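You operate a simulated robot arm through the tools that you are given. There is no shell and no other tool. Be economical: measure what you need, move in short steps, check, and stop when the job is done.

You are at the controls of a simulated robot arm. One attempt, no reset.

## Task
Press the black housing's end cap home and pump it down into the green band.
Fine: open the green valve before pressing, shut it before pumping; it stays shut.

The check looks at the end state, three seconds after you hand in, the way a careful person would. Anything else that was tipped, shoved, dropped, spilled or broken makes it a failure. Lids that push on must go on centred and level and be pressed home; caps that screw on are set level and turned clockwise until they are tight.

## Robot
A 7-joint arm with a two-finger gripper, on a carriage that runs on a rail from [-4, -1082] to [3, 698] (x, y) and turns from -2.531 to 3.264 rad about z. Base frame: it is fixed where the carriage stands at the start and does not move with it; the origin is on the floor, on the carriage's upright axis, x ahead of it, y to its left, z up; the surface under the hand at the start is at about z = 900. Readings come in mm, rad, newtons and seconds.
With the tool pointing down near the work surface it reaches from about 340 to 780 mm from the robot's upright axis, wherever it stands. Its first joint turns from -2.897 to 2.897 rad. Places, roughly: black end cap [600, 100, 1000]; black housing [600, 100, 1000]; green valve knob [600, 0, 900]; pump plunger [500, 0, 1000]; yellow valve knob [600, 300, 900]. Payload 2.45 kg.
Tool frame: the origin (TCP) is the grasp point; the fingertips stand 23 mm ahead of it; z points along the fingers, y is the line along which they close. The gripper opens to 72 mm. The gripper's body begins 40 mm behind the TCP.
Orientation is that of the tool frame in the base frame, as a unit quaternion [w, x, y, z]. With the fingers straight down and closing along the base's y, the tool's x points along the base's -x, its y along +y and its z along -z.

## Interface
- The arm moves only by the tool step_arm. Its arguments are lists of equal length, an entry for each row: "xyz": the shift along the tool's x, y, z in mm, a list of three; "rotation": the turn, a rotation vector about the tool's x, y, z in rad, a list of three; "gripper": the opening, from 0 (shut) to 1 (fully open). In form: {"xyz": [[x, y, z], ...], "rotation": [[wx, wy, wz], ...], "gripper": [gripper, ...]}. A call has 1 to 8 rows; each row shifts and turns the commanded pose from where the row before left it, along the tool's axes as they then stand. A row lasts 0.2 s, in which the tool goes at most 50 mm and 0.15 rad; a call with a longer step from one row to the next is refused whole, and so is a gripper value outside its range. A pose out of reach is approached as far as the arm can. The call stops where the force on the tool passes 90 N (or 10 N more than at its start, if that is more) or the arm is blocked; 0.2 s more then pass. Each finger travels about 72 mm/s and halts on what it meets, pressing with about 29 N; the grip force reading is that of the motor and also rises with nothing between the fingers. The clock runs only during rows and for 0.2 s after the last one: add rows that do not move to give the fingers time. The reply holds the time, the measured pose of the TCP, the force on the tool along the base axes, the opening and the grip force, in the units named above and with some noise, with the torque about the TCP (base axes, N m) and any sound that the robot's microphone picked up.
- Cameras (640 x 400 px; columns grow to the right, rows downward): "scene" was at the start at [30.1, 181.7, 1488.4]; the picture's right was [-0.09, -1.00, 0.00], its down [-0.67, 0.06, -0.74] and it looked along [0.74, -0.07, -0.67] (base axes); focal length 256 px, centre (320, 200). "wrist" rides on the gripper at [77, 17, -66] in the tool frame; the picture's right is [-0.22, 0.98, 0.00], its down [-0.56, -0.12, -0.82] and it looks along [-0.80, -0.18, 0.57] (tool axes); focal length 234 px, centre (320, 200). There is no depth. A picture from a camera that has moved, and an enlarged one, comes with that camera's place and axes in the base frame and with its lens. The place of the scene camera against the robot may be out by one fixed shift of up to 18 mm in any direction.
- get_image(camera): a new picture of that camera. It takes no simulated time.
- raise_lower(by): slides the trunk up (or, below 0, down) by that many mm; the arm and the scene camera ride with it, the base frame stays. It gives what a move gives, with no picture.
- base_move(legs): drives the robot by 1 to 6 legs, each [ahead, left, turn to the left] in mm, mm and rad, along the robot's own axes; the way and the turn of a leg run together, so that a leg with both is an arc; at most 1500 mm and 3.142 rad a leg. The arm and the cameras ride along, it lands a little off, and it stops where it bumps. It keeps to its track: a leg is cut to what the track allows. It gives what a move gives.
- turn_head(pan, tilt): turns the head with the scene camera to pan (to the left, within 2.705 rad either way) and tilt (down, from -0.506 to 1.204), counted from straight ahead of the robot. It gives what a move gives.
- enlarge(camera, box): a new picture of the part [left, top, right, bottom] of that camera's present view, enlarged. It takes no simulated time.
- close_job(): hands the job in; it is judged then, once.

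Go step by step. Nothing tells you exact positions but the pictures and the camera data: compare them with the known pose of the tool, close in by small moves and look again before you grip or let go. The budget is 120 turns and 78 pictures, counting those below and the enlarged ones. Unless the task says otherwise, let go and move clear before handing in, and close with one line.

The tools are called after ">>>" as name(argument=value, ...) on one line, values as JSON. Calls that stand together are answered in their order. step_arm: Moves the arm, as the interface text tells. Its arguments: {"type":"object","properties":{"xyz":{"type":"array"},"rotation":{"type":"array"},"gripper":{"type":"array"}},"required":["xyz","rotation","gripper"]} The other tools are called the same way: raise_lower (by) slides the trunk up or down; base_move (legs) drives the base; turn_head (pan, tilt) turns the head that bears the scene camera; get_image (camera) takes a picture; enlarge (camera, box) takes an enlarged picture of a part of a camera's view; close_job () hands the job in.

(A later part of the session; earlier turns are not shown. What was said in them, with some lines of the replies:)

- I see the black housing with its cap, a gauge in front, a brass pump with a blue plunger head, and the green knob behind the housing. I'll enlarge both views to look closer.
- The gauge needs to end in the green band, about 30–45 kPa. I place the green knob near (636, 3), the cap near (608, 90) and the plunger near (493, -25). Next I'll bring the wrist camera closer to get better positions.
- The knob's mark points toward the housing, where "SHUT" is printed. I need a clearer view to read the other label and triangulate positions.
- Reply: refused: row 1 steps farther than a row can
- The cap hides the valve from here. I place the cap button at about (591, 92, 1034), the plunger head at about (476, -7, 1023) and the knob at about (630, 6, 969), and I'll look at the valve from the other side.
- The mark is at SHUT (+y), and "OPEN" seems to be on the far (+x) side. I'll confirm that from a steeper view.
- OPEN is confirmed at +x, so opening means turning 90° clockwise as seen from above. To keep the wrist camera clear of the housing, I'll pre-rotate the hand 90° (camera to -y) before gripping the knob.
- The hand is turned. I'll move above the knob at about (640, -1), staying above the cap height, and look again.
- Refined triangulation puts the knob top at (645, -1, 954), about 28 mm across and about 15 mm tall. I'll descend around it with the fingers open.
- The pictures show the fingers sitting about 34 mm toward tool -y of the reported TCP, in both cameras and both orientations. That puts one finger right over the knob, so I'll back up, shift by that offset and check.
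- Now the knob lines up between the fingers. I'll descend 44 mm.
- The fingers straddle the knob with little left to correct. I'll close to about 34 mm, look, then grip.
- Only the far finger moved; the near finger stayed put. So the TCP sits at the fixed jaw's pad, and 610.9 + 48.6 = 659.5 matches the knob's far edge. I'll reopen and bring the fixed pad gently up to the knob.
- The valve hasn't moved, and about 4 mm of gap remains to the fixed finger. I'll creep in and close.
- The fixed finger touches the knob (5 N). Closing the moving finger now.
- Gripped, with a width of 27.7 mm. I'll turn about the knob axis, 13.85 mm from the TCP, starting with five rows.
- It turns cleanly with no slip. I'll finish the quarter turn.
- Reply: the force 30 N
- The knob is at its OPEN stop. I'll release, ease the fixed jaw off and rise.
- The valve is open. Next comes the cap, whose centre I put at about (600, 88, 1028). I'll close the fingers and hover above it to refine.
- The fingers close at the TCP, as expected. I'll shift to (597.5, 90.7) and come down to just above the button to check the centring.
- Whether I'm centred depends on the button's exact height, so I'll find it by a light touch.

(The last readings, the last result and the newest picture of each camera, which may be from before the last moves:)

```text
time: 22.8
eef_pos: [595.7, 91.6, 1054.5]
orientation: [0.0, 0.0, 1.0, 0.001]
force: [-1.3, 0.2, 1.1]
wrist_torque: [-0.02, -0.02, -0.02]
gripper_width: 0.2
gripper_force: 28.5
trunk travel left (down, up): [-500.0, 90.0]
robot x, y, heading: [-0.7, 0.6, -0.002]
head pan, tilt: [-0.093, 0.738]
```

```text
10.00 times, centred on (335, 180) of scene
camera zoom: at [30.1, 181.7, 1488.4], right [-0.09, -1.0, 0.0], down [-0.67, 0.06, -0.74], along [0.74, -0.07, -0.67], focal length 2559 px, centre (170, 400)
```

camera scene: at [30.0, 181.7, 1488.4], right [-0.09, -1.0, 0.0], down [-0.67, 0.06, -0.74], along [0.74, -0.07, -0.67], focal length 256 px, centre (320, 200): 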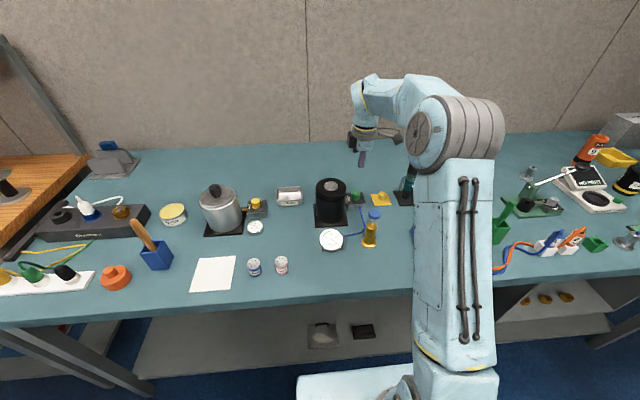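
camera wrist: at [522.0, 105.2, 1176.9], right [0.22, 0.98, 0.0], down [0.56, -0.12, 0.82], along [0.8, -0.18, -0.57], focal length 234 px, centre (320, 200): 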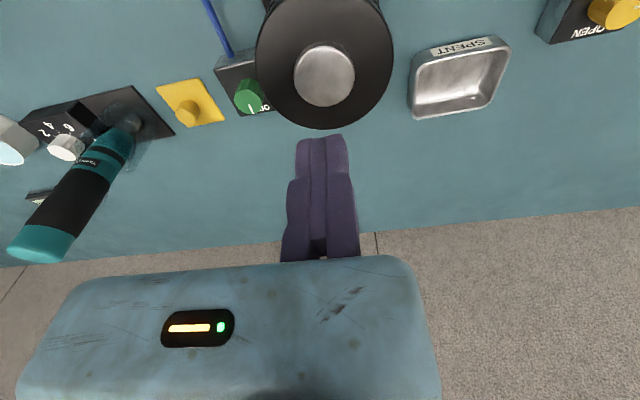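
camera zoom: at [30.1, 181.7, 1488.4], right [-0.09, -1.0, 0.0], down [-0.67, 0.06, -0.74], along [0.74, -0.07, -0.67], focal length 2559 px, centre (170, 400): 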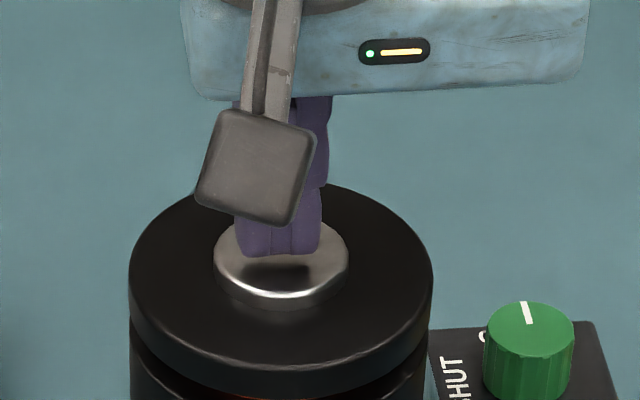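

>>> step_arm(xyz=[[2.5, 0, 2], [0, 0, 0]], rotation=[[0, 0, 0], [0, 0, 0]], gripper=[0, 0])

>>> step_arm(xyz=[[0, 0, 1], [0, 0, 0]], rotation=[[0, 0, 0], [0, 0, 0]], gripper=[0, 0])

>>> step_arm(xyz=[[0, 0, 1], [0, 0, 0]], rotation=[[0, 0, 0], [0, 0, 0]], gripper=[0, 0])

```text
time: 23.4
eef_pos: [593.6, 91.4, 1054.3]
orientation: [0.0, -0.001, 1.0, 0.0]
force: [0.4, 0.0, 0.0]
wrist_torque: [-0.01, 0.01, 0.0]
gripper_width: 0.1
gripper_force: 28.7
trunk travel left (down, up): [-500.0, 90.0]
robot x, y, heading: [-1.5, -1.7, 0.006]
head pan, tilt: [-0.093, 0.738]
```

```text
time: 24.0
eef_pos: [593.7, 91.5, 1052.3]
orientation: [0.001, 0.0, 1.0, 0.0]
force: [0.1, -0.1, 1.2]
wrist_torque: [-0.03, 0.02, 0.04]
gripper_width: 0.0
gripper_force: 28.7
trunk travel left (down, up): [-500.0, 90.0]
robot x, y, heading: [-0.1, 3.1, -0.0]
head pan, tilt: [-0.093, 0.738]
```

```text
time: 24.6
eef_pos: [594.6, 91.3, 1052.5]
orientation: [0.001, 0.0, 1.0, 0.0]
force: [0.2, 0.6, 0.1]
wrist_torque: [0.01, -0.02, 0.02]
gripper_width: 0.0
gripper_force: 28.3
trunk travel left (down, up): [-500.0, 90.0]
robot x, y, heading: [1.9, 0.9, 0.006]
head pan, tilt: [-0.093, 0.738]
```

>>> step_arm(xyz=[[0, 0, 1], [0, 0, 0]], rotation=[[0, 0, 0], [0, 0, 0]], gripper=[0, 0])

>>> step_arm(xyz=[[0, 0, 1], [0, 0, 0]], rotation=[[0, 0, 0], [0, 0, 0]], gripper=[0, 0])

>>> enlarge(camera="scene", box=[310, 160, 360, 200])

>>> enlarge(camera="wrist", box=[270, 80, 370, 160])

```text
time: 25.2
eef_pos: [594.6, 90.4, 1051.2]
orientation: [0.0, -0.001, 1.0, 0.0]
force: [0.1, -1.1, 4.4]
wrist_torque: [0.0, -0.02, -0.01]
gripper_width: 5.9
gripper_force: 28.4
trunk travel left (down, up): [-500.0, 90.0]
robot x, y, heading: [-1.8, 2.3, -0.0]
head pan, tilt: [-0.093, 0.738]
```

```text
time: 25.8
eef_pos: [593.6, 91.0, 1050.2]
orientation: [0.0, 0.0, 1.0, -0.001]
force: [1.4, -1.1, 5.7]
wrist_torque: [0.0, 0.02, 0.05]
gripper_width: 6.3
gripper_force: 28.2
trunk travel left (down, up): [-500.0, 90.0]
robot x, y, heading: [-1.3, -0.3, 0.0]
head pan, tilt: [-0.093, 0.738]
```

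```text
10.00 times, centred on (335, 180) of scene
camera zoom: at [29.8, 181.5, 1488.4], right [-0.09, -1.0, 0.0], down [-0.67, 0.06, -0.74], along [0.74, -0.07, -0.67], focal length 2559 px, centre (170, 400)
```

zoom: 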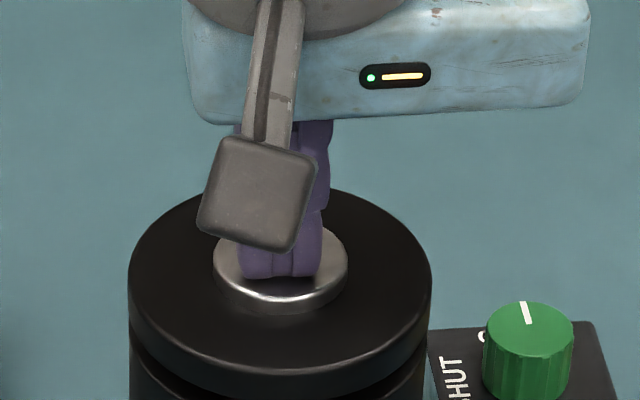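

```text
5.00 times, centred on (320, 120) of wrist
camera zoom: at [516.5, 108.2, 1114.9], right [0.22, 0.98, 0.0], down [0.56, -0.12, 0.82], along [0.8, -0.18, -0.57], focal length 1171 px, centre (320, 600)
```

zoom: 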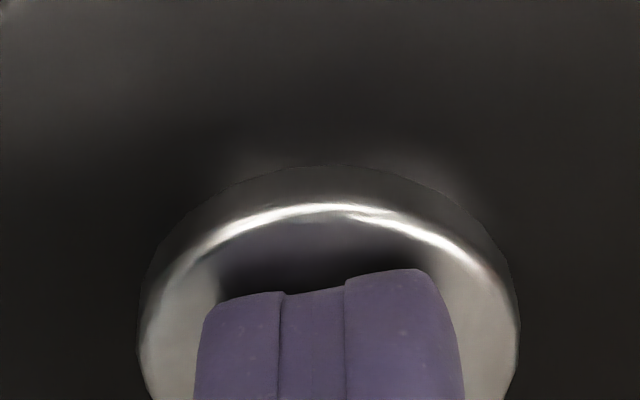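

The fingertips touch the button at z≈1027 and are centred within about 2 mm. Now I'll press straight down in small steps.

>>> step_arm(xyz=[[1, 0, 1.5], [0, 0, 1.5], [0, 0, 1.5], [0, 0, 0]], rotation=[[0, 0, 0], [0, 0, 0], [0, 0, 0], [0, 0, 0]], gripper=[0, 0, 0, 0])

>>> enlarge(camera="scene", box=[300, 150, 400, 230])

```text
time: 26.8
eef_pos: [593.7, 92.1, 1044.8]
orientation: [0.0, -0.001, 1.0, 0.001]
force: [0.9, 0.1, 6.2]
wrist_torque: [0.01, 0.01, 0.03]
gripper_width: 5.8
gripper_force: 28.8
trunk travel left (down, up): [-500.0, 90.0]
robot x, y, heading: [1.0, 1.0, -0.002]
head pan, tilt: [-0.093, 0.738]
```

```text
5.00 times, centred on (350, 190) of scene
camera zoom: at [29.9, 181.6, 1488.4], right [-0.09, -1.0, 0.0], down [-0.67, 0.06, -0.74], along [0.74, -0.07, -0.67], focal length 1280 px, centre (170, 250)
```

zoom: 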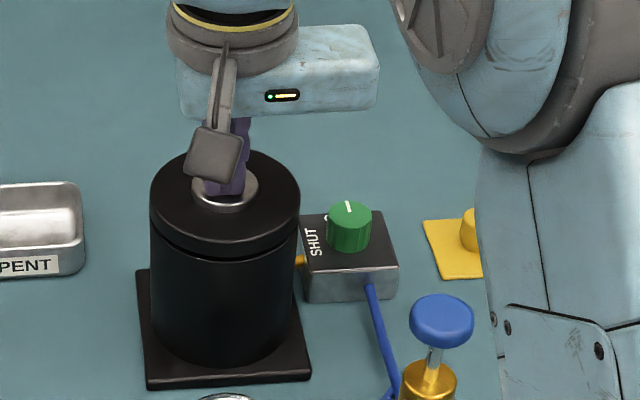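

It is going down smoothly at about 6 N and the gap is closing. I'll continue until it seats.

>>> step_arm(xyz=[[0, 0, 1.5], [0, 0, 1.5], [0, 0, 1.5], [0, 0, 0]], rotation=[[0, 0, 0], [0, 0, 0], [0, 0, 0], [0, 0, 0]], gripper=[0, 0, 0, 0])

>>> step_arm(xyz=[[0, 0, 1.5], [0, 0, 1.5], [0, 0, 1.5], [0, 0, 0]], rotation=[[0, 0, 0], [0, 0, 0], [0, 0, 0], [0, 0, 0]], gripper=[0, 0, 0, 0])

>>> enlarge(camera="scene", box=[300, 150, 400, 230])

```text
time: 27.8
eef_pos: [593.8, 90.3, 1041.6]
orientation: [0.001, 0.0, 1.0, 0.0]
force: [2.3, 1.1, 12.4]
wrist_torque: [0.07, 0.05, 0.06]
gripper_width: 5.9
gripper_force: 27.7
trunk travel left (down, up): [-500.0, 90.0]
robot x, y, heading: [-1.9, 0.1, -0.005]
head pan, tilt: [-0.093, 0.738]
```

```text
time: 28.8
eef_pos: [592.7, 90.6, 1041.9]
orientation: [0.006, 0.0, 1.0, 0.001]
force: [8.0, 2.1, 53.5]
wrist_torque: [0.19, 0.21, 0.02]
gripper_width: 6.0
gripper_force: 28.2
trunk travel left (down, up): [-500.0, 90.0]
robot x, y, heading: [1.5, 1.4, -0.002]
head pan, tilt: [-0.093, 0.738]
```

```text
5.00 times, centred on (350, 190) of scene
camera zoom: at [27.3, 181.4, 1488.9], right [-0.09, -1.0, 0.0], down [-0.67, 0.06, -0.74], along [0.74, -0.07, -0.67], focal length 1280 px, centre (170, 250)
```

zoom: 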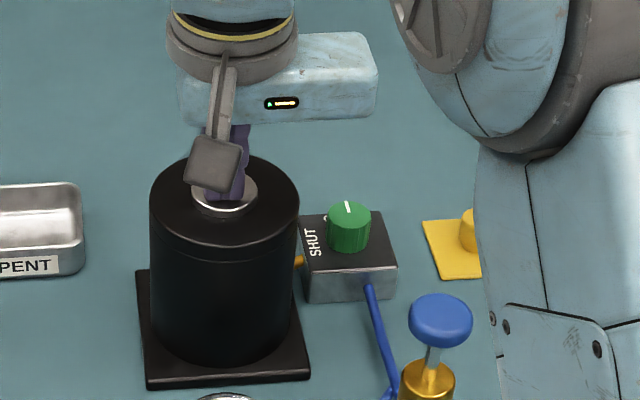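

It stopped at a hard limit at 53 N. One slightly firmer push, then I'll lift off and look at the rim.

>>> step_arm(xyz=[[0, 0, 1.5], [0, 0, 0]], rotation=[[0, 0, 0], [0, 0, 0]], gripper=[0, 0])

>>> step_arm(xyz=[[0, 0, -15], [0, 0, -30], [0, 0, -35], [0, 0, 0]], rotation=[[0, 0, 0], [0, 0, 0], [0, 0, 0], [0, 0, 0]], gripper=[0, 0, 0, 0])

>>> enlarge(camera="scene", box=[300, 160, 400, 240])

>>> get_image(camera="wrist")

```text
time: 29.4
eef_pos: [592.4, 91.4, 1041.9]
orientation: [0.007, 0.0, 1.0, 0.001]
force: [8.5, 2.3, 62.9]
wrist_torque: [0.16, 0.26, -0.01]
gripper_width: 6.2
gripper_force: 28.6
trunk travel left (down, up): [-500.0, 90.0]
robot x, y, heading: [-0.3, 0.6, -0.005]
head pan, tilt: [-0.093, 0.738]
```

```text
time: 30.4
eef_pos: [593.2, 91.6, 1114.0]
orientation: [-0.001, 0.0, 1.0, 0.001]
force: [0.1, -0.1, 0.2]
wrist_torque: [0.0, -0.01, -0.04]
gripper_width: 0.1
gripper_force: 28.1
trunk travel left (down, up): [-500.0, 90.0]
robot x, y, heading: [-0.7, -2.8, 0.001]
head pan, tilt: [-0.093, 0.738]
```

```text
5.00 times, centred on (350, 200) of scene
camera zoom: at [29.8, 181.6, 1488.3], right [-0.09, -1.0, 0.0], down [-0.67, 0.06, -0.74], along [0.74, -0.07, -0.67], focal length 1280 px, centre (170, 200)
```

zoom: 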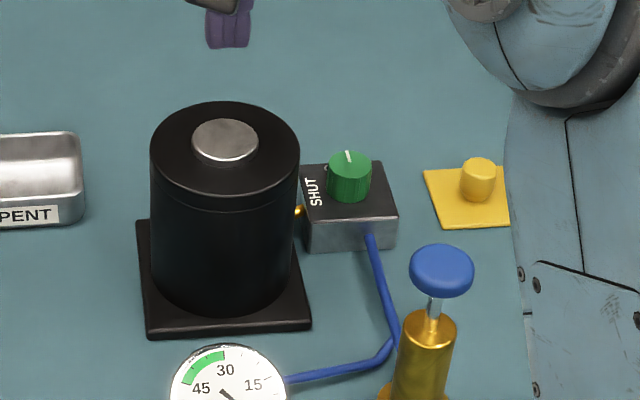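

```text
33 pictures are left
camera wrist: at [515.5, 108.8, 1179.2], right [0.22, 0.98, 0.0], down [0.56, -0.12, 0.82], along [0.8, -0.18, -0.57], focal length 234 px, centre (320, 200)
```

wrist: 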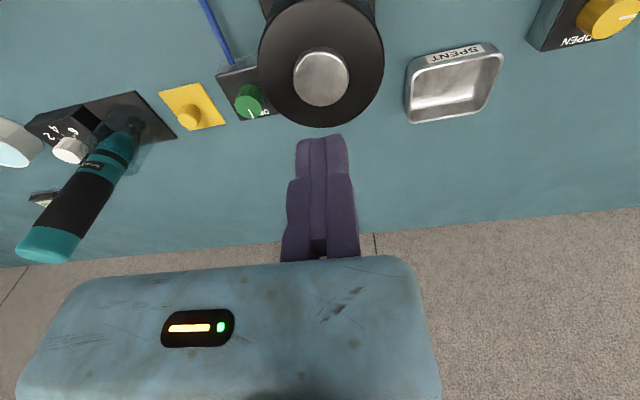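

The cap is seated flush and level. Now I'll shut the valve by approaching the knob again with the same hand orientation.

>>> step_arm(xyz=[[-18, -23, 0], [-18, -23, 0], [-18, -23, 0], [0, 0, 40], [0, 0, 40], [0, 0, 0]], rotation=[[0, 0, 0], [0, 0, 0], [0, 0, 0], [0, 0, 0], [0, 0, 0], [0, 0, 0]], gripper=[0.65, 0.65, 0.65, 0.65, 0.65, 0.65])

>>> get_image(camera="wrist")

```text
time: 31.8
eef_pos: [646.8, 21.6, 1034.9]
orientation: [0.0, 0.0, 1.0, 0.0]
force: [-0.1, -0.2, 0.0]
wrist_torque: [-0.03, 0.0, 0.01]
gripper_width: 46.8
gripper_force: 0.0
trunk travel left (down, up): [-500.0, 90.0]
robot x, y, heading: [-1.7, -0.4, 0.002]
head pan, tilt: [-0.093, 0.738]
```

```text
32 pictures are left
camera wrist: at [569.8, 38.4, 1099.6], right [0.22, 0.98, 0.0], down [0.56, -0.12, 0.82], along [0.8, -0.18, -0.57], focal length 234 px, centre (320, 200)
```

wrist: 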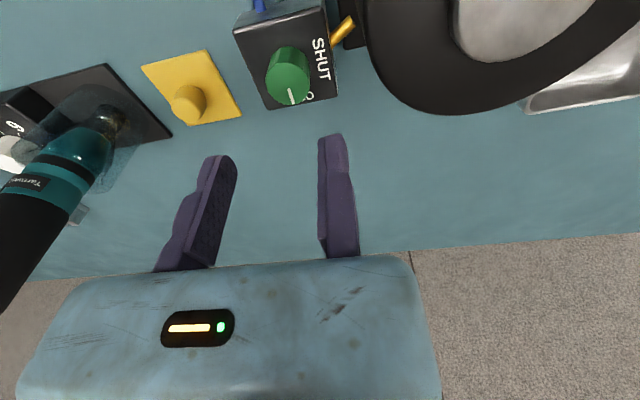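

>>> step_arm(xyz=[[0, 0, 35], [0, 0, 34], [0, -3, 0], [0, -2, 0], [0, 0, 0]], rotation=[[0, 0, 0], [0, 0, 0], [0, 0, 0], [0, 0, 0], [0, 0, 0]], gripper=[0.65, 0.65, 0.65, 0.65, 0.65])

>>> enlarge(camera="wrist", box=[170, 80, 370, 240])

```text
time: 33.0
eef_pos: [647.5, 16.3, 965.2]
orientation: [0.0, 0.0, 1.0, 0.0]
force: [-0.4, 0.3, 0.1]
wrist_torque: [0.02, 0.01, -0.02]
gripper_width: 46.9
gripper_force: 0.1
trunk travel left (down, up): [-500.0, 90.0]
robot x, y, heading: [3.0, -0.5, -0.003]
head pan, tilt: [-0.093, 0.738]
```

```text
2.50 times, centred on (270, 160) of wrist
camera zoom: at [569.7, 33.6, 1030.4], right [0.22, 0.98, 0.0], down [0.56, -0.12, 0.82], along [0.8, -0.18, -0.57], focal length 585 px, centre (445, 300)
```

zoom: 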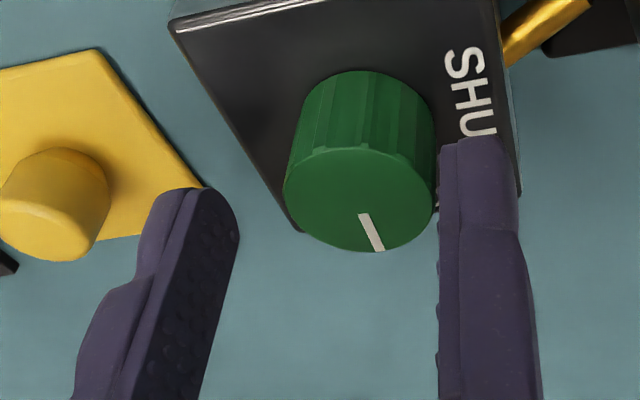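

>>> step_arm(xyz=[[0, -1, 0], [0, 0, 0]], rotation=[[0, 0, 0], [0, 0, 0]], gripper=[0.65, 0.65])

>>> step_arm(xyz=[[0, -1, 0], [0, 0, 0]], rotation=[[0, 0, 0], [0, 0, 0]], gripper=[0.65, 0.65])

```text
time: 33.6
eef_pos: [648.2, 15.1, 965.7]
orientation: [0.0, 0.0, 1.0, 0.0]
force: [0.3, 0.1, -0.5]
wrist_torque: [-0.04, -0.01, -0.01]
gripper_width: 46.6
gripper_force: 0.0
trunk travel left (down, up): [-500.0, 90.0]
robot x, y, heading: [1.6, -1.7, -0.001]
head pan, tilt: [-0.093, 0.738]
```

```text
time: 34.2
eef_pos: [647.3, 15.1, 965.7]
orientation: [0.0, -0.001, 1.0, 0.0]
force: [-0.9, 0.0, -0.3]
wrist_torque: [-0.02, 0.01, 0.03]
gripper_width: 47.0
gripper_force: 0.1
trunk travel left (down, up): [-500.0, 90.0]
robot x, y, heading: [0.2, 2.7, 0.001]
head pan, tilt: [-0.093, 0.738]
```

>>> step_arm(xyz=[[0, -0.7, 0], [0, 0, 0], [0, 0, 0], [0, 0, 0]], rotation=[[0, 0, 0], [0, 0, 0], [0, 0, 0], [0, 0, 0]], gripper=[0.65, 0.3, 0.3, 0.3])

```text
time: 35.2
eef_pos: [646.6, 15.8, 965.3]
orientation: [0.0, -0.001, 1.0, 0.0]
force: [0.2, 0.2, -0.5]
wrist_torque: [-0.18, -0.04, 0.01]
gripper_width: 27.6
gripper_force: 45.1
trunk travel left (down, up): [-500.0, 90.0]
robot x, y, heading: [-3.6, -0.1, 0.005]
head pan, tilt: [-0.093, 0.738]
```

Gripped. I'll turn back 90° to SHUT about the knob axis.

>>> step_arm(xyz=[[1.97, -0.14, 0], [1.97, -0.14, 0], [1.97, -0.14, 0], [1.97, -0.14, 0], [1.97, -0.14, 0], [1.97, -0.14, 0]], rotation=[[0, 0, -0.1428], [0, 0, -0.1428], [0, 0, -0.1428], [0, 0, -0.1428], [0, 0, -0.1428], [0, 0, -0.1428]], gripper=[0.3, 0.3, 0.3, 0.3, 0.3, 0.3])

>>> step_arm(xyz=[[1.97, -0.14, 0], [1.97, -0.14, 0], [1.97, -0.14, 0], [1.97, -0.14, 0], [1.97, -0.14, 0], [0, 0, 0]], rotation=[[0, 0, -0.1428], [0, 0, -0.1428], [0, 0, -0.1428], [0, 0, -0.1428], [0, 0, -0.1428], [0, 0, -0.03]], gripper=[0.3, 0.3, 0.3, 0.3, 0.3, 0.3])

>>> enlarge(camera="wrist", box=[170, 80, 370, 240])

```text
time: 36.6
eef_pos: [635.2, 10.6, 964.9]
orientation: [0.0, -0.416, 0.909, 0.001]
force: [-6.7, 8.7, -4.7]
wrist_torque: [-0.17, 0.07, 0.01]
gripper_width: 27.5
gripper_force: 44.8
trunk travel left (down, up): [-500.0, 90.0]
robot x, y, heading: [-0.9, 1.4, -0.0]
head pan, tilt: [-0.093, 0.738]
```

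```text
time: 38.0
eef_pos: [631.8, 2.7, 964.4]
orientation: [0.001, 0.717, -0.697, -0.002]
force: [-24.4, 15.4, -10.3]
wrist_torque: [0.26, 0.34, -0.35]
gripper_width: 27.6
gripper_force: 44.6
trunk travel left (down, up): [-500.0, 90.0]
robot x, y, heading: [-2.5, -1.3, -0.001]
head pan, tilt: [-0.093, 0.738]
```

```text
2.50 times, centred on (270, 160) of wrist
camera zoom: at [616.1, -76.0, 1030.7], right [-0.98, 0.19, 0.0], down [0.11, 0.56, 0.82], along [0.15, 0.8, -0.57], focal length 585 px, centre (445, 300)
```

zoom: 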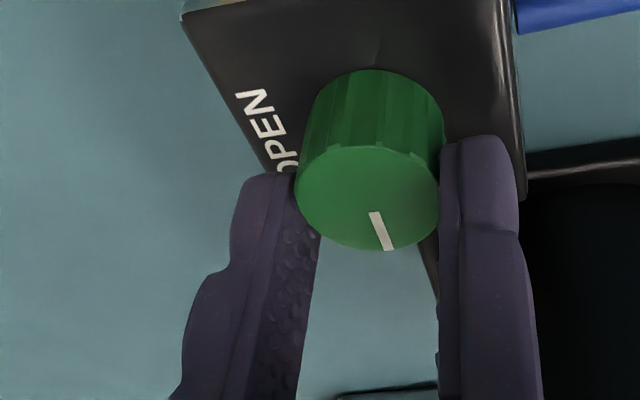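

The knob is at SHUT. I'll release, back off and rise.

>>> step_arm(xyz=[[0, 0, 0], [0, 0, 0], [0, 4, 0], [0, 3, 0], [0, 0, -35], [0, 0, -45], [0, 0, -45], [0, 0, -20]], rotation=[[0, 0, 0], [0, 0, 0], [0, 0, 0], [0, 0, 0], [0, 0, 0], [0, 0, 0], [0, 0, 0], [0, 0, 0]], gripper=[0.65, 0.65, 0.65, 0.65, 0.65, 0.65, 0.65, 0.65])

>>> enlarge(camera="scene", box=[300, 170, 400, 250])

```text
time: 39.8
eef_pos: [624.3, 0.6, 1109.9]
orientation: [0.001, 0.717, -0.697, 0.0]
force: [-0.1, -0.2, 0.2]
wrist_torque: [0.0, 0.02, -0.01]
gripper_width: 46.7
gripper_force: 0.1
trunk travel left (down, up): [-500.0, 90.0]
robot x, y, heading: [0.4, -2.4, 0.002]
head pan, tilt: [-0.093, 0.738]
```

```text
5.00 times, centred on (350, 210) of scene
camera zoom: at [29.9, 181.7, 1488.4], right [-0.09, -1.0, 0.0], down [-0.67, 0.06, -0.74], along [0.74, -0.07, -0.67], focal length 1280 px, centre (170, 150)
```

zoom: 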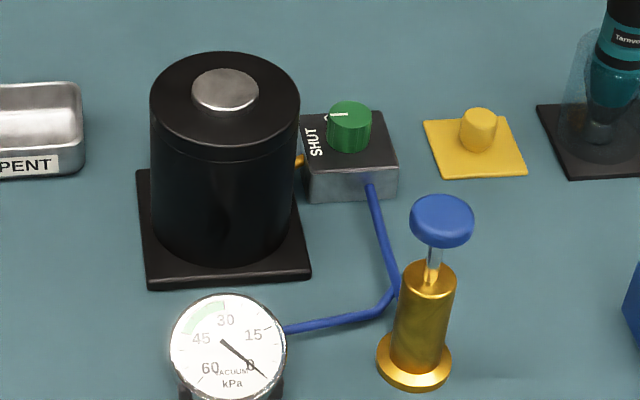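

The valve reads SHUT again with the cap seated. Next I'll move with closed fingers over the plunger head, at about (475.6, -5.5, 1025).

>>> step_arm(xyz=[[0, 0, 0], [1.5, 37.2, 5], [1.5, 37.2, 5], [1.5, 37.2, 5], [1.5, 37.2, 8], [0, 0, 0]], rotation=[[0, 0, 0.03], [0, 0, 0], [0, 0, 0], [0, 0, 0], [0, 0, 0], [0, 0, 0]], gripper=[0, 0, 0, 0, 0, 0])

>>> get_image(camera="wrist")

>>> enlarge(camera="scene", box=[300, 170, 400, 250])

```text
time: 41.2
eef_pos: [475.9, -6.1, 1088.2]
orientation: [0.0, 0.707, -0.707, 0.0]
force: [0.3, 0.1, -0.7]
wrist_torque: [0.01, -0.03, 0.03]
gripper_width: 0.0
gripper_force: 28.6
trunk travel left (down, up): [-500.0, 90.0]
robot x, y, heading: [2.2, -0.5, 0.002]
head pan, tilt: [-0.093, 0.738]
```

```text
28 pictures are left
camera wrist: at [459.2, -83.6, 1153.1], right [-0.98, 0.22, 0.0], down [0.12, 0.56, 0.82], along [0.18, 0.8, -0.57], focal length 234 px, centre (320, 200)
```

wrist: 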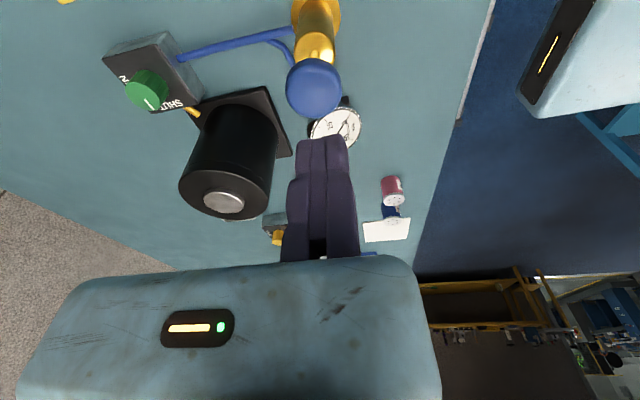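

```text
5.00 times, centred on (350, 210) of scene
camera zoom: at [29.5, 181.7, 1488.4], right [-0.09, -1.0, 0.0], down [-0.67, 0.06, -0.74], along [0.74, -0.07, -0.67], focal length 1280 px, centre (170, 150)
```

zoom: 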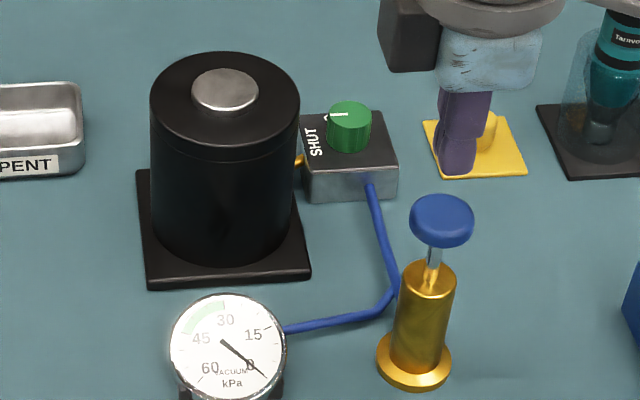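

>>> step_arm(xyz=[[3, -2, 15], [0, 0, 15], [0, 0, 0]], rotation=[[0, 0, 0], [0, 0, 0], [0, 0, 0]], gripper=[0, 0, 0])

>>> enlarge(camera="wrist", box=[220, 40, 420, 200])

>>> enlarge(camera="scene", box=[300, 170, 400, 250])

```text
time: 42.0
eef_pos: [479.6, -9.0, 1056.7]
orientation: [0.0, -0.707, 0.707, 0.0]
force: [-0.6, 0.4, 0.2]
wrist_torque: [0.02, 0.07, 0.04]
gripper_width: 0.0
gripper_force: 28.6
trunk travel left (down, up): [-500.0, 90.0]
robot x, y, heading: [-0.7, 3.7, -0.003]
head pan, tilt: [-0.093, 0.738]
```

```text
2.50 times, centred on (320, 120) of wrist
camera zoom: at [461.8, -86.4, 1123.1], right [-0.98, 0.22, 0.0], down [0.13, 0.56, 0.82], along [0.18, 0.8, -0.57], focal length 585 px, centre (320, 400)
```

zoom: 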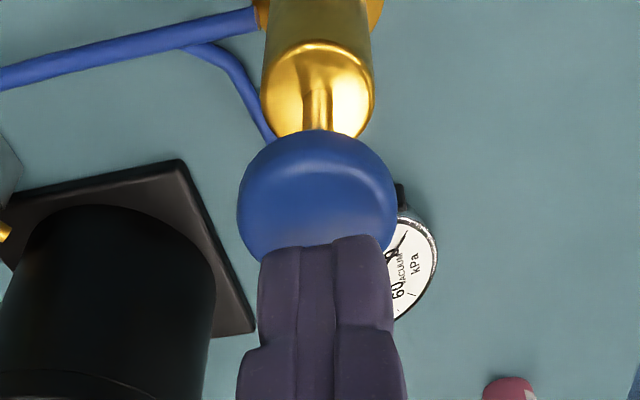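

```text
5.00 times, centred on (350, 210) of scene
camera zoom: at [30.3, 181.7, 1488.4], right [-0.09, -1.0, 0.0], down [-0.67, 0.06, -0.74], along [0.74, -0.07, -0.67], focal length 1280 px, centre (170, 150)
```

zoom: 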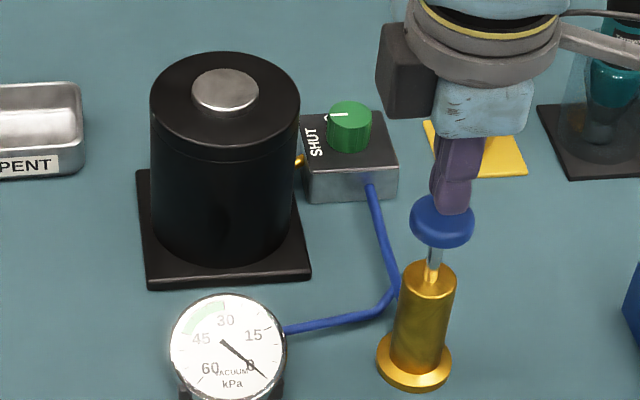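

The fingertips are centred over the head within a few mm. I'll descend to contact and press a stroke in small steps.

>>> step_arm(xyz=[[1, 0, 5], [0, 0, 3], [0, 0, 3], [0, 0, 3], [0, 0, 3]], rotation=[[0, 0, 0], [0, 0, 0], [0, 0, 0], [0, 0, 0], [0, 0, 0]], gripper=[0, 0, 0, 0, 0])

>>> enlarge(camera="scene", box=[300, 170, 400, 250])

```text
time: 43.2
eef_pos: [478.3, -8.5, 1040.2]
orientation: [0.0, 0.707, -0.707, 0.0]
force: [1.1, -0.3, 3.2]
wrist_torque: [0.0, -0.05, 0.0]
gripper_width: 6.0
gripper_force: 28.7
trunk travel left (down, up): [-500.0, 90.0]
robot x, y, heading: [0.4, -1.4, 0.005]
head pan, tilt: [-0.093, 0.738]
```

```text
5.00 times, centred on (350, 210) of scene
camera zoom: at [30.0, 181.7, 1488.4], right [-0.09, -1.0, 0.0], down [-0.67, 0.06, -0.74], along [0.74, -0.07, -0.67], focal length 1280 px, centre (170, 150)
```

zoom: 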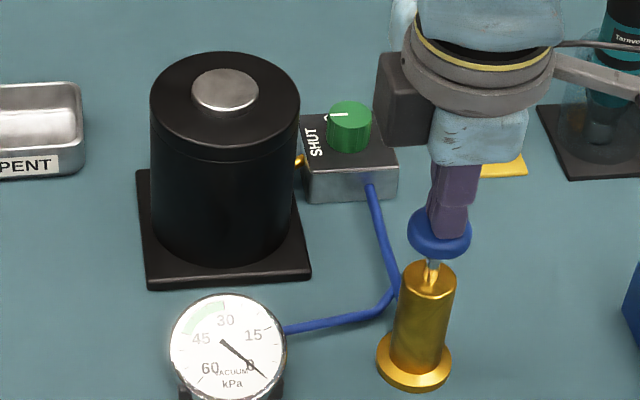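

The head is moving at about 3 N. I'll continue the stroke to its end.

>>> step_arm(xyz=[[0, 0, 3], [0, 0, 3], [0, 0, 3], [0, 0, 0]], rotation=[[0, 0, 0], [0, 0, 0], [0, 0, 0], [0, 0, 0]], gripper=[0, 0, 0, 0])

>>> enlarge(camera="scene", box=[300, 170, 400, 250])

```text
time: 44.2
eef_pos: [479.3, -9.9, 1030.8]
orientation: [0.0, 0.707, -0.707, -0.001]
force: [1.2, -1.1, 6.5]
wrist_torque: [-0.02, -0.04, -0.06]
gripper_width: 5.8
gripper_force: 28.4
trunk travel left (down, up): [-500.0, 90.0]
robot x, y, heading: [-2.4, 2.8, 0.003]
head pan, tilt: [-0.093, 0.738]
```

```text
5.00 times, centred on (350, 210) of scene
camera zoom: at [29.9, 181.6, 1488.4], right [-0.09, -1.0, 0.0], down [-0.67, 0.06, -0.74], along [0.74, -0.07, -0.67], focal length 1280 px, centre (170, 150)
```

zoom: 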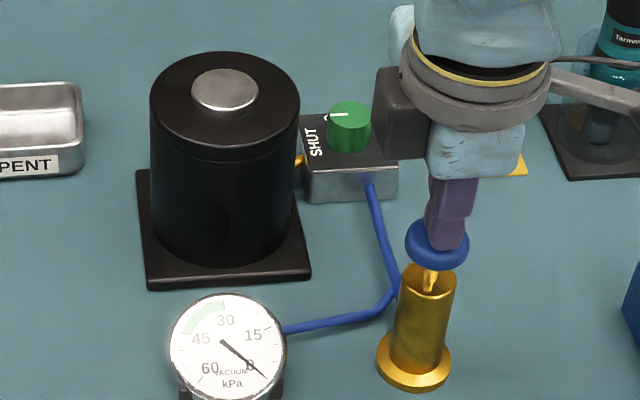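

>>> step_arm(xyz=[[0, 0, 3], [0, 0, 3], [0, 0, 3], [0, 0, 0]], rotation=[[0, 0, 0], [0, 0, 0], [0, 0, 0], [0, 0, 0]], gripper=[0, 0, 0, 0])

>>> enlarge(camera="scene", box=[300, 170, 400, 250])

```text
time: 45.2
eef_pos: [479.0, -9.4, 1023.0]
orientation: [0.0, -0.707, 0.707, 0.0]
force: [-0.1, -3.4, 7.9]
wrist_torque: [-0.09, 0.02, 0.0]
gripper_width: 5.9
gripper_force: 28.6
trunk travel left (down, up): [-500.0, 90.0]
robot x, y, heading: [-1.2, 2.0, 0.0]
head pan, tilt: [-0.093, 0.738]
```

```text
5.00 times, centred on (350, 210) of scene
camera zoom: at [29.6, 181.3, 1488.5], right [-0.09, -1.0, 0.0], down [-0.67, 0.06, -0.74], along [0.74, -0.07, -0.67], focal length 1280 px, centre (170, 150)
```

zoom: 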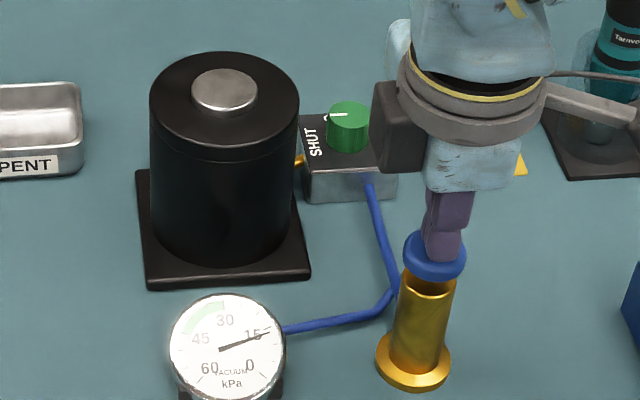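

One full stroke took the gauge to about 14 kPa. I'll let the plunger return and stroke again.

>>> step_arm(xyz=[[0, 0, -10], [0, 0, -10], [0, 0, -8], [0, 0, 0], [0, 0, 8], [0, 0, 8], [0, 0, 8], [0, 0, 4]], rotation=[[0, 0, 0], [0, 0, 0], [0, 0, 0], [0, 0, 0], [0, 0, 0], [0, 0, 0], [0, 0, 0], [0, 0, 0]], gripper=[0, 0, 0, 0, 0, 0, 0, 0])

>>> enlarge(camera="scene", box=[300, 170, 400, 250])

```text
time: 47.0
eef_pos: [478.9, -10.0, 1023.5]
orientation: [-0.001, 0.708, -0.707, 0.001]
force: [-0.8, 1.1, 7.8]
wrist_torque: [0.04, 0.06, -0.02]
gripper_width: 6.1
gripper_force: 28.3
trunk travel left (down, up): [-500.0, 90.0]
robot x, y, heading: [-0.2, -2.0, -0.002]
head pan, tilt: [-0.093, 0.738]
```

```text
5.00 times, centred on (350, 210) of scene
camera zoom: at [29.6, 181.8, 1488.4], right [-0.09, -1.0, 0.0], down [-0.67, 0.06, -0.74], along [0.74, -0.07, -0.67], focal length 1280 px, centre (170, 150)
```

zoom: 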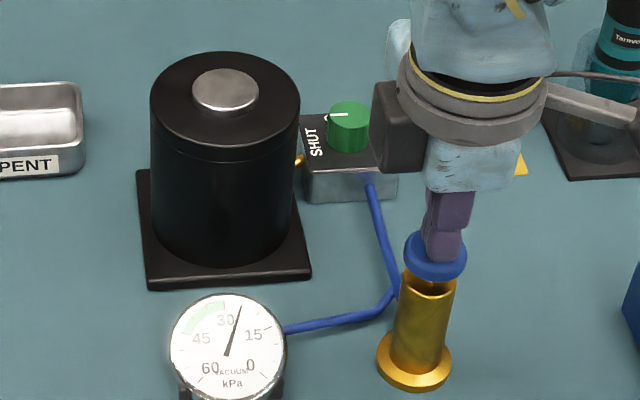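

It now reads about 25 kPa, below the band. A third stroke should bring it to about 35.

>>> step_arm(xyz=[[0, 0, -10], [0, 0, -10], [0, 0, -8], [0, 0, 0], [0, 0, 8], [0, 0, 8], [0, 0, 8], [0, 0, 4]], rotation=[[0, 0, 0], [0, 0, 0], [0, 0, 0], [0, 0, 0], [0, 0, 0], [0, 0, 0], [0, 0, 0], [0, 0, 0]], gripper=[0, 0, 0, 0, 0, 0, 0, 0])

>>> enlarge(camera="scene", box=[310, 220, 360, 260])

```text
time: 48.8
eef_pos: [479.9, -10.0, 1022.2]
orientation: [0.0, 0.707, -0.707, 0.0]
force: [0.4, -2.9, 8.7]
wrist_torque: [-0.04, 0.04, 0.06]
gripper_width: 6.2
gripper_force: 28.8
trunk travel left (down, up): [-500.0, 90.0]
robot x, y, heading: [-1.8, 2.0, -0.001]
head pan, tilt: [-0.093, 0.738]
```

```text
10.00 times, centred on (335, 240) of scene
camera zoom: at [29.6, 181.4, 1488.5], right [-0.09, -1.0, 0.0], down [-0.67, 0.06, -0.74], along [0.74, -0.07, -0.67], focal length 2559 px, centre (170, -200)
```

zoom: 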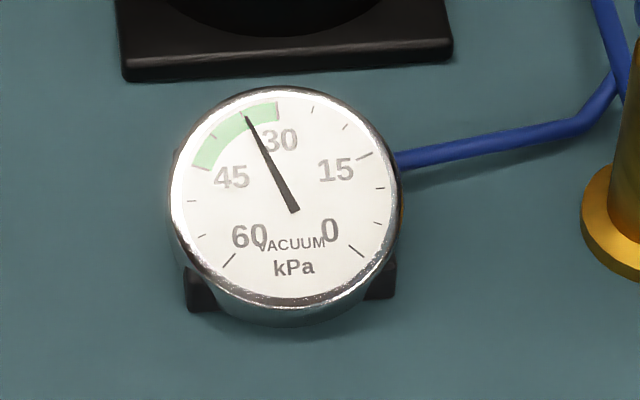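

The needle is in the green band at about 35 kPa. I'll lift off and clear, then check that it holds.

>>> step_arm(xyz=[[0, 0, -10], [0, 0, -10], [0, 0, -20], [0, 0, -40], [0, 0, -40], [0, 0, -40], [0, 0, 0], [0, 0, 0]], rotation=[[0, 0, 0], [0, 0, 0], [0, 0, 0], [0, 0, 0], [0, 0, 0], [0, 0, 0], [0, 0, 0], [0, 0, 0]], gripper=[0, 0, 0, 0, 0, 0, 0, 0])

>>> step_arm(xyz=[[0, 0, 0], [0, 0, 0], [0, 0, 0], [0, 0, 0], [0, 0, 0], [0, 0, 0], [0, 0, 0], [0, 0, 0]], rotation=[[0, 0, 0], [0, 0, 0], [0, 0, 0], [0, 0, 0], [0, 0, 0], [0, 0, 0], [0, 0, 0], [0, 0, 0]], gripper=[0, 0, 0, 0, 0, 0, 0, 0])

>>> enlarge(camera="scene", box=[300, 170, 400, 260])

>>> enlarge(camera="scene", box=[310, 220, 360, 260])

>>> get_image(camera="scene")

```text
time: 50.6
eef_pos: [479.5, -10.9, 1182.2]
orientation: [0.0, -0.707, 0.707, 0.0]
force: [0.6, 1.1, -0.7]
wrist_torque: [-0.04, -0.02, 0.02]
gripper_width: 0.0
gripper_force: 28.4
trunk travel left (down, up): [-500.0, 90.0]
robot x, y, heading: [0.4, -0.4, 0.004]
head pan, tilt: [-0.093, 0.738]
```

```text
time: 52.4
eef_pos: [478.2, -9.8, 1181.9]
orientation: [0.001, 0.707, -0.707, -0.001]
force: [-0.3, 0.2, -0.3]
wrist_torque: [0.01, 0.01, 0.02]
gripper_width: 0.0
gripper_force: 28.6
trunk travel left (down, up): [-500.0, 90.0]
robot x, y, heading: [-2.4, 0.8, 0.003]
head pan, tilt: [-0.093, 0.738]
```

```text
4.44 times, centred on (350, 215) of scene
camera zoom: at [30.1, 181.7, 1488.4], right [-0.09, -1.0, 0.0], down [-0.67, 0.06, -0.74], along [0.74, -0.07, -0.67], focal length 1137 px, centre (187, 133)
```

zoom: 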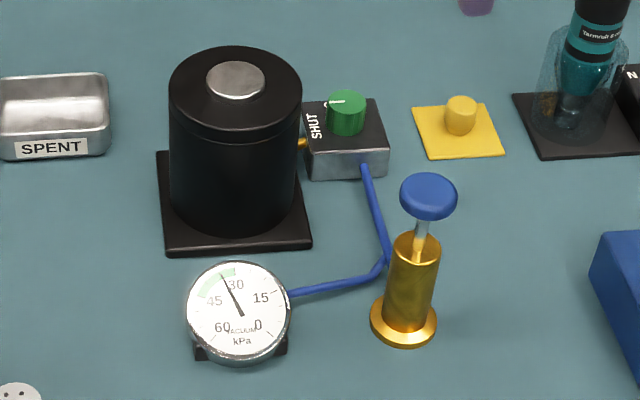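

```text
10.00 times, centred on (335, 240) of scene
camera zoom: at [30.1, 181.7, 1488.4], right [-0.09, -1.0, 0.0], down [-0.67, 0.06, -0.74], along [0.74, -0.07, -0.67], focal length 2559 px, centre (170, -200)
```

zoom: 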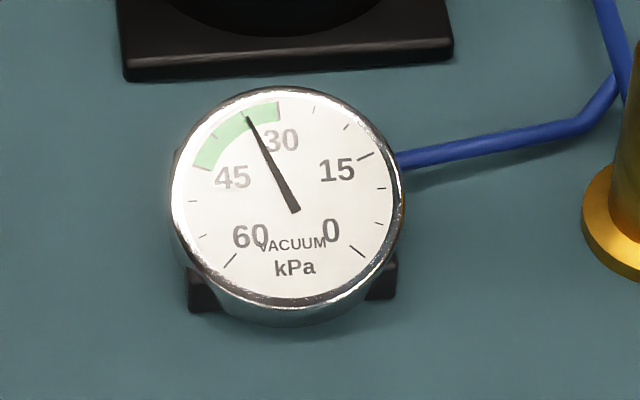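

```text
17 pictures are left
camera scene: at [30.1, 181.7, 1488.4], right [-0.09, -1.0, 0.0], down [-0.67, 0.06, -0.74], along [0.74, -0.07, -0.67], focal length 256 px, centre (320, 200)
```

scene: 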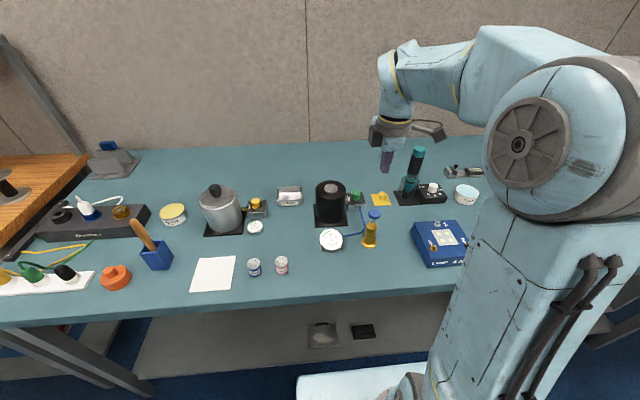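

The needle holds in the green band at about 35 kPa, the cap is flush, the valve reads SHUT, and nothing else has moved, so I'm handing in.

>>> close_job()

```text
The job is handed in.
```

The black housing's end cap is pressed home, flush and level. The green valve is shut again, and the gauge held at about 35 kPa, inside the green band, when I checked it over a few seconds before handing in.
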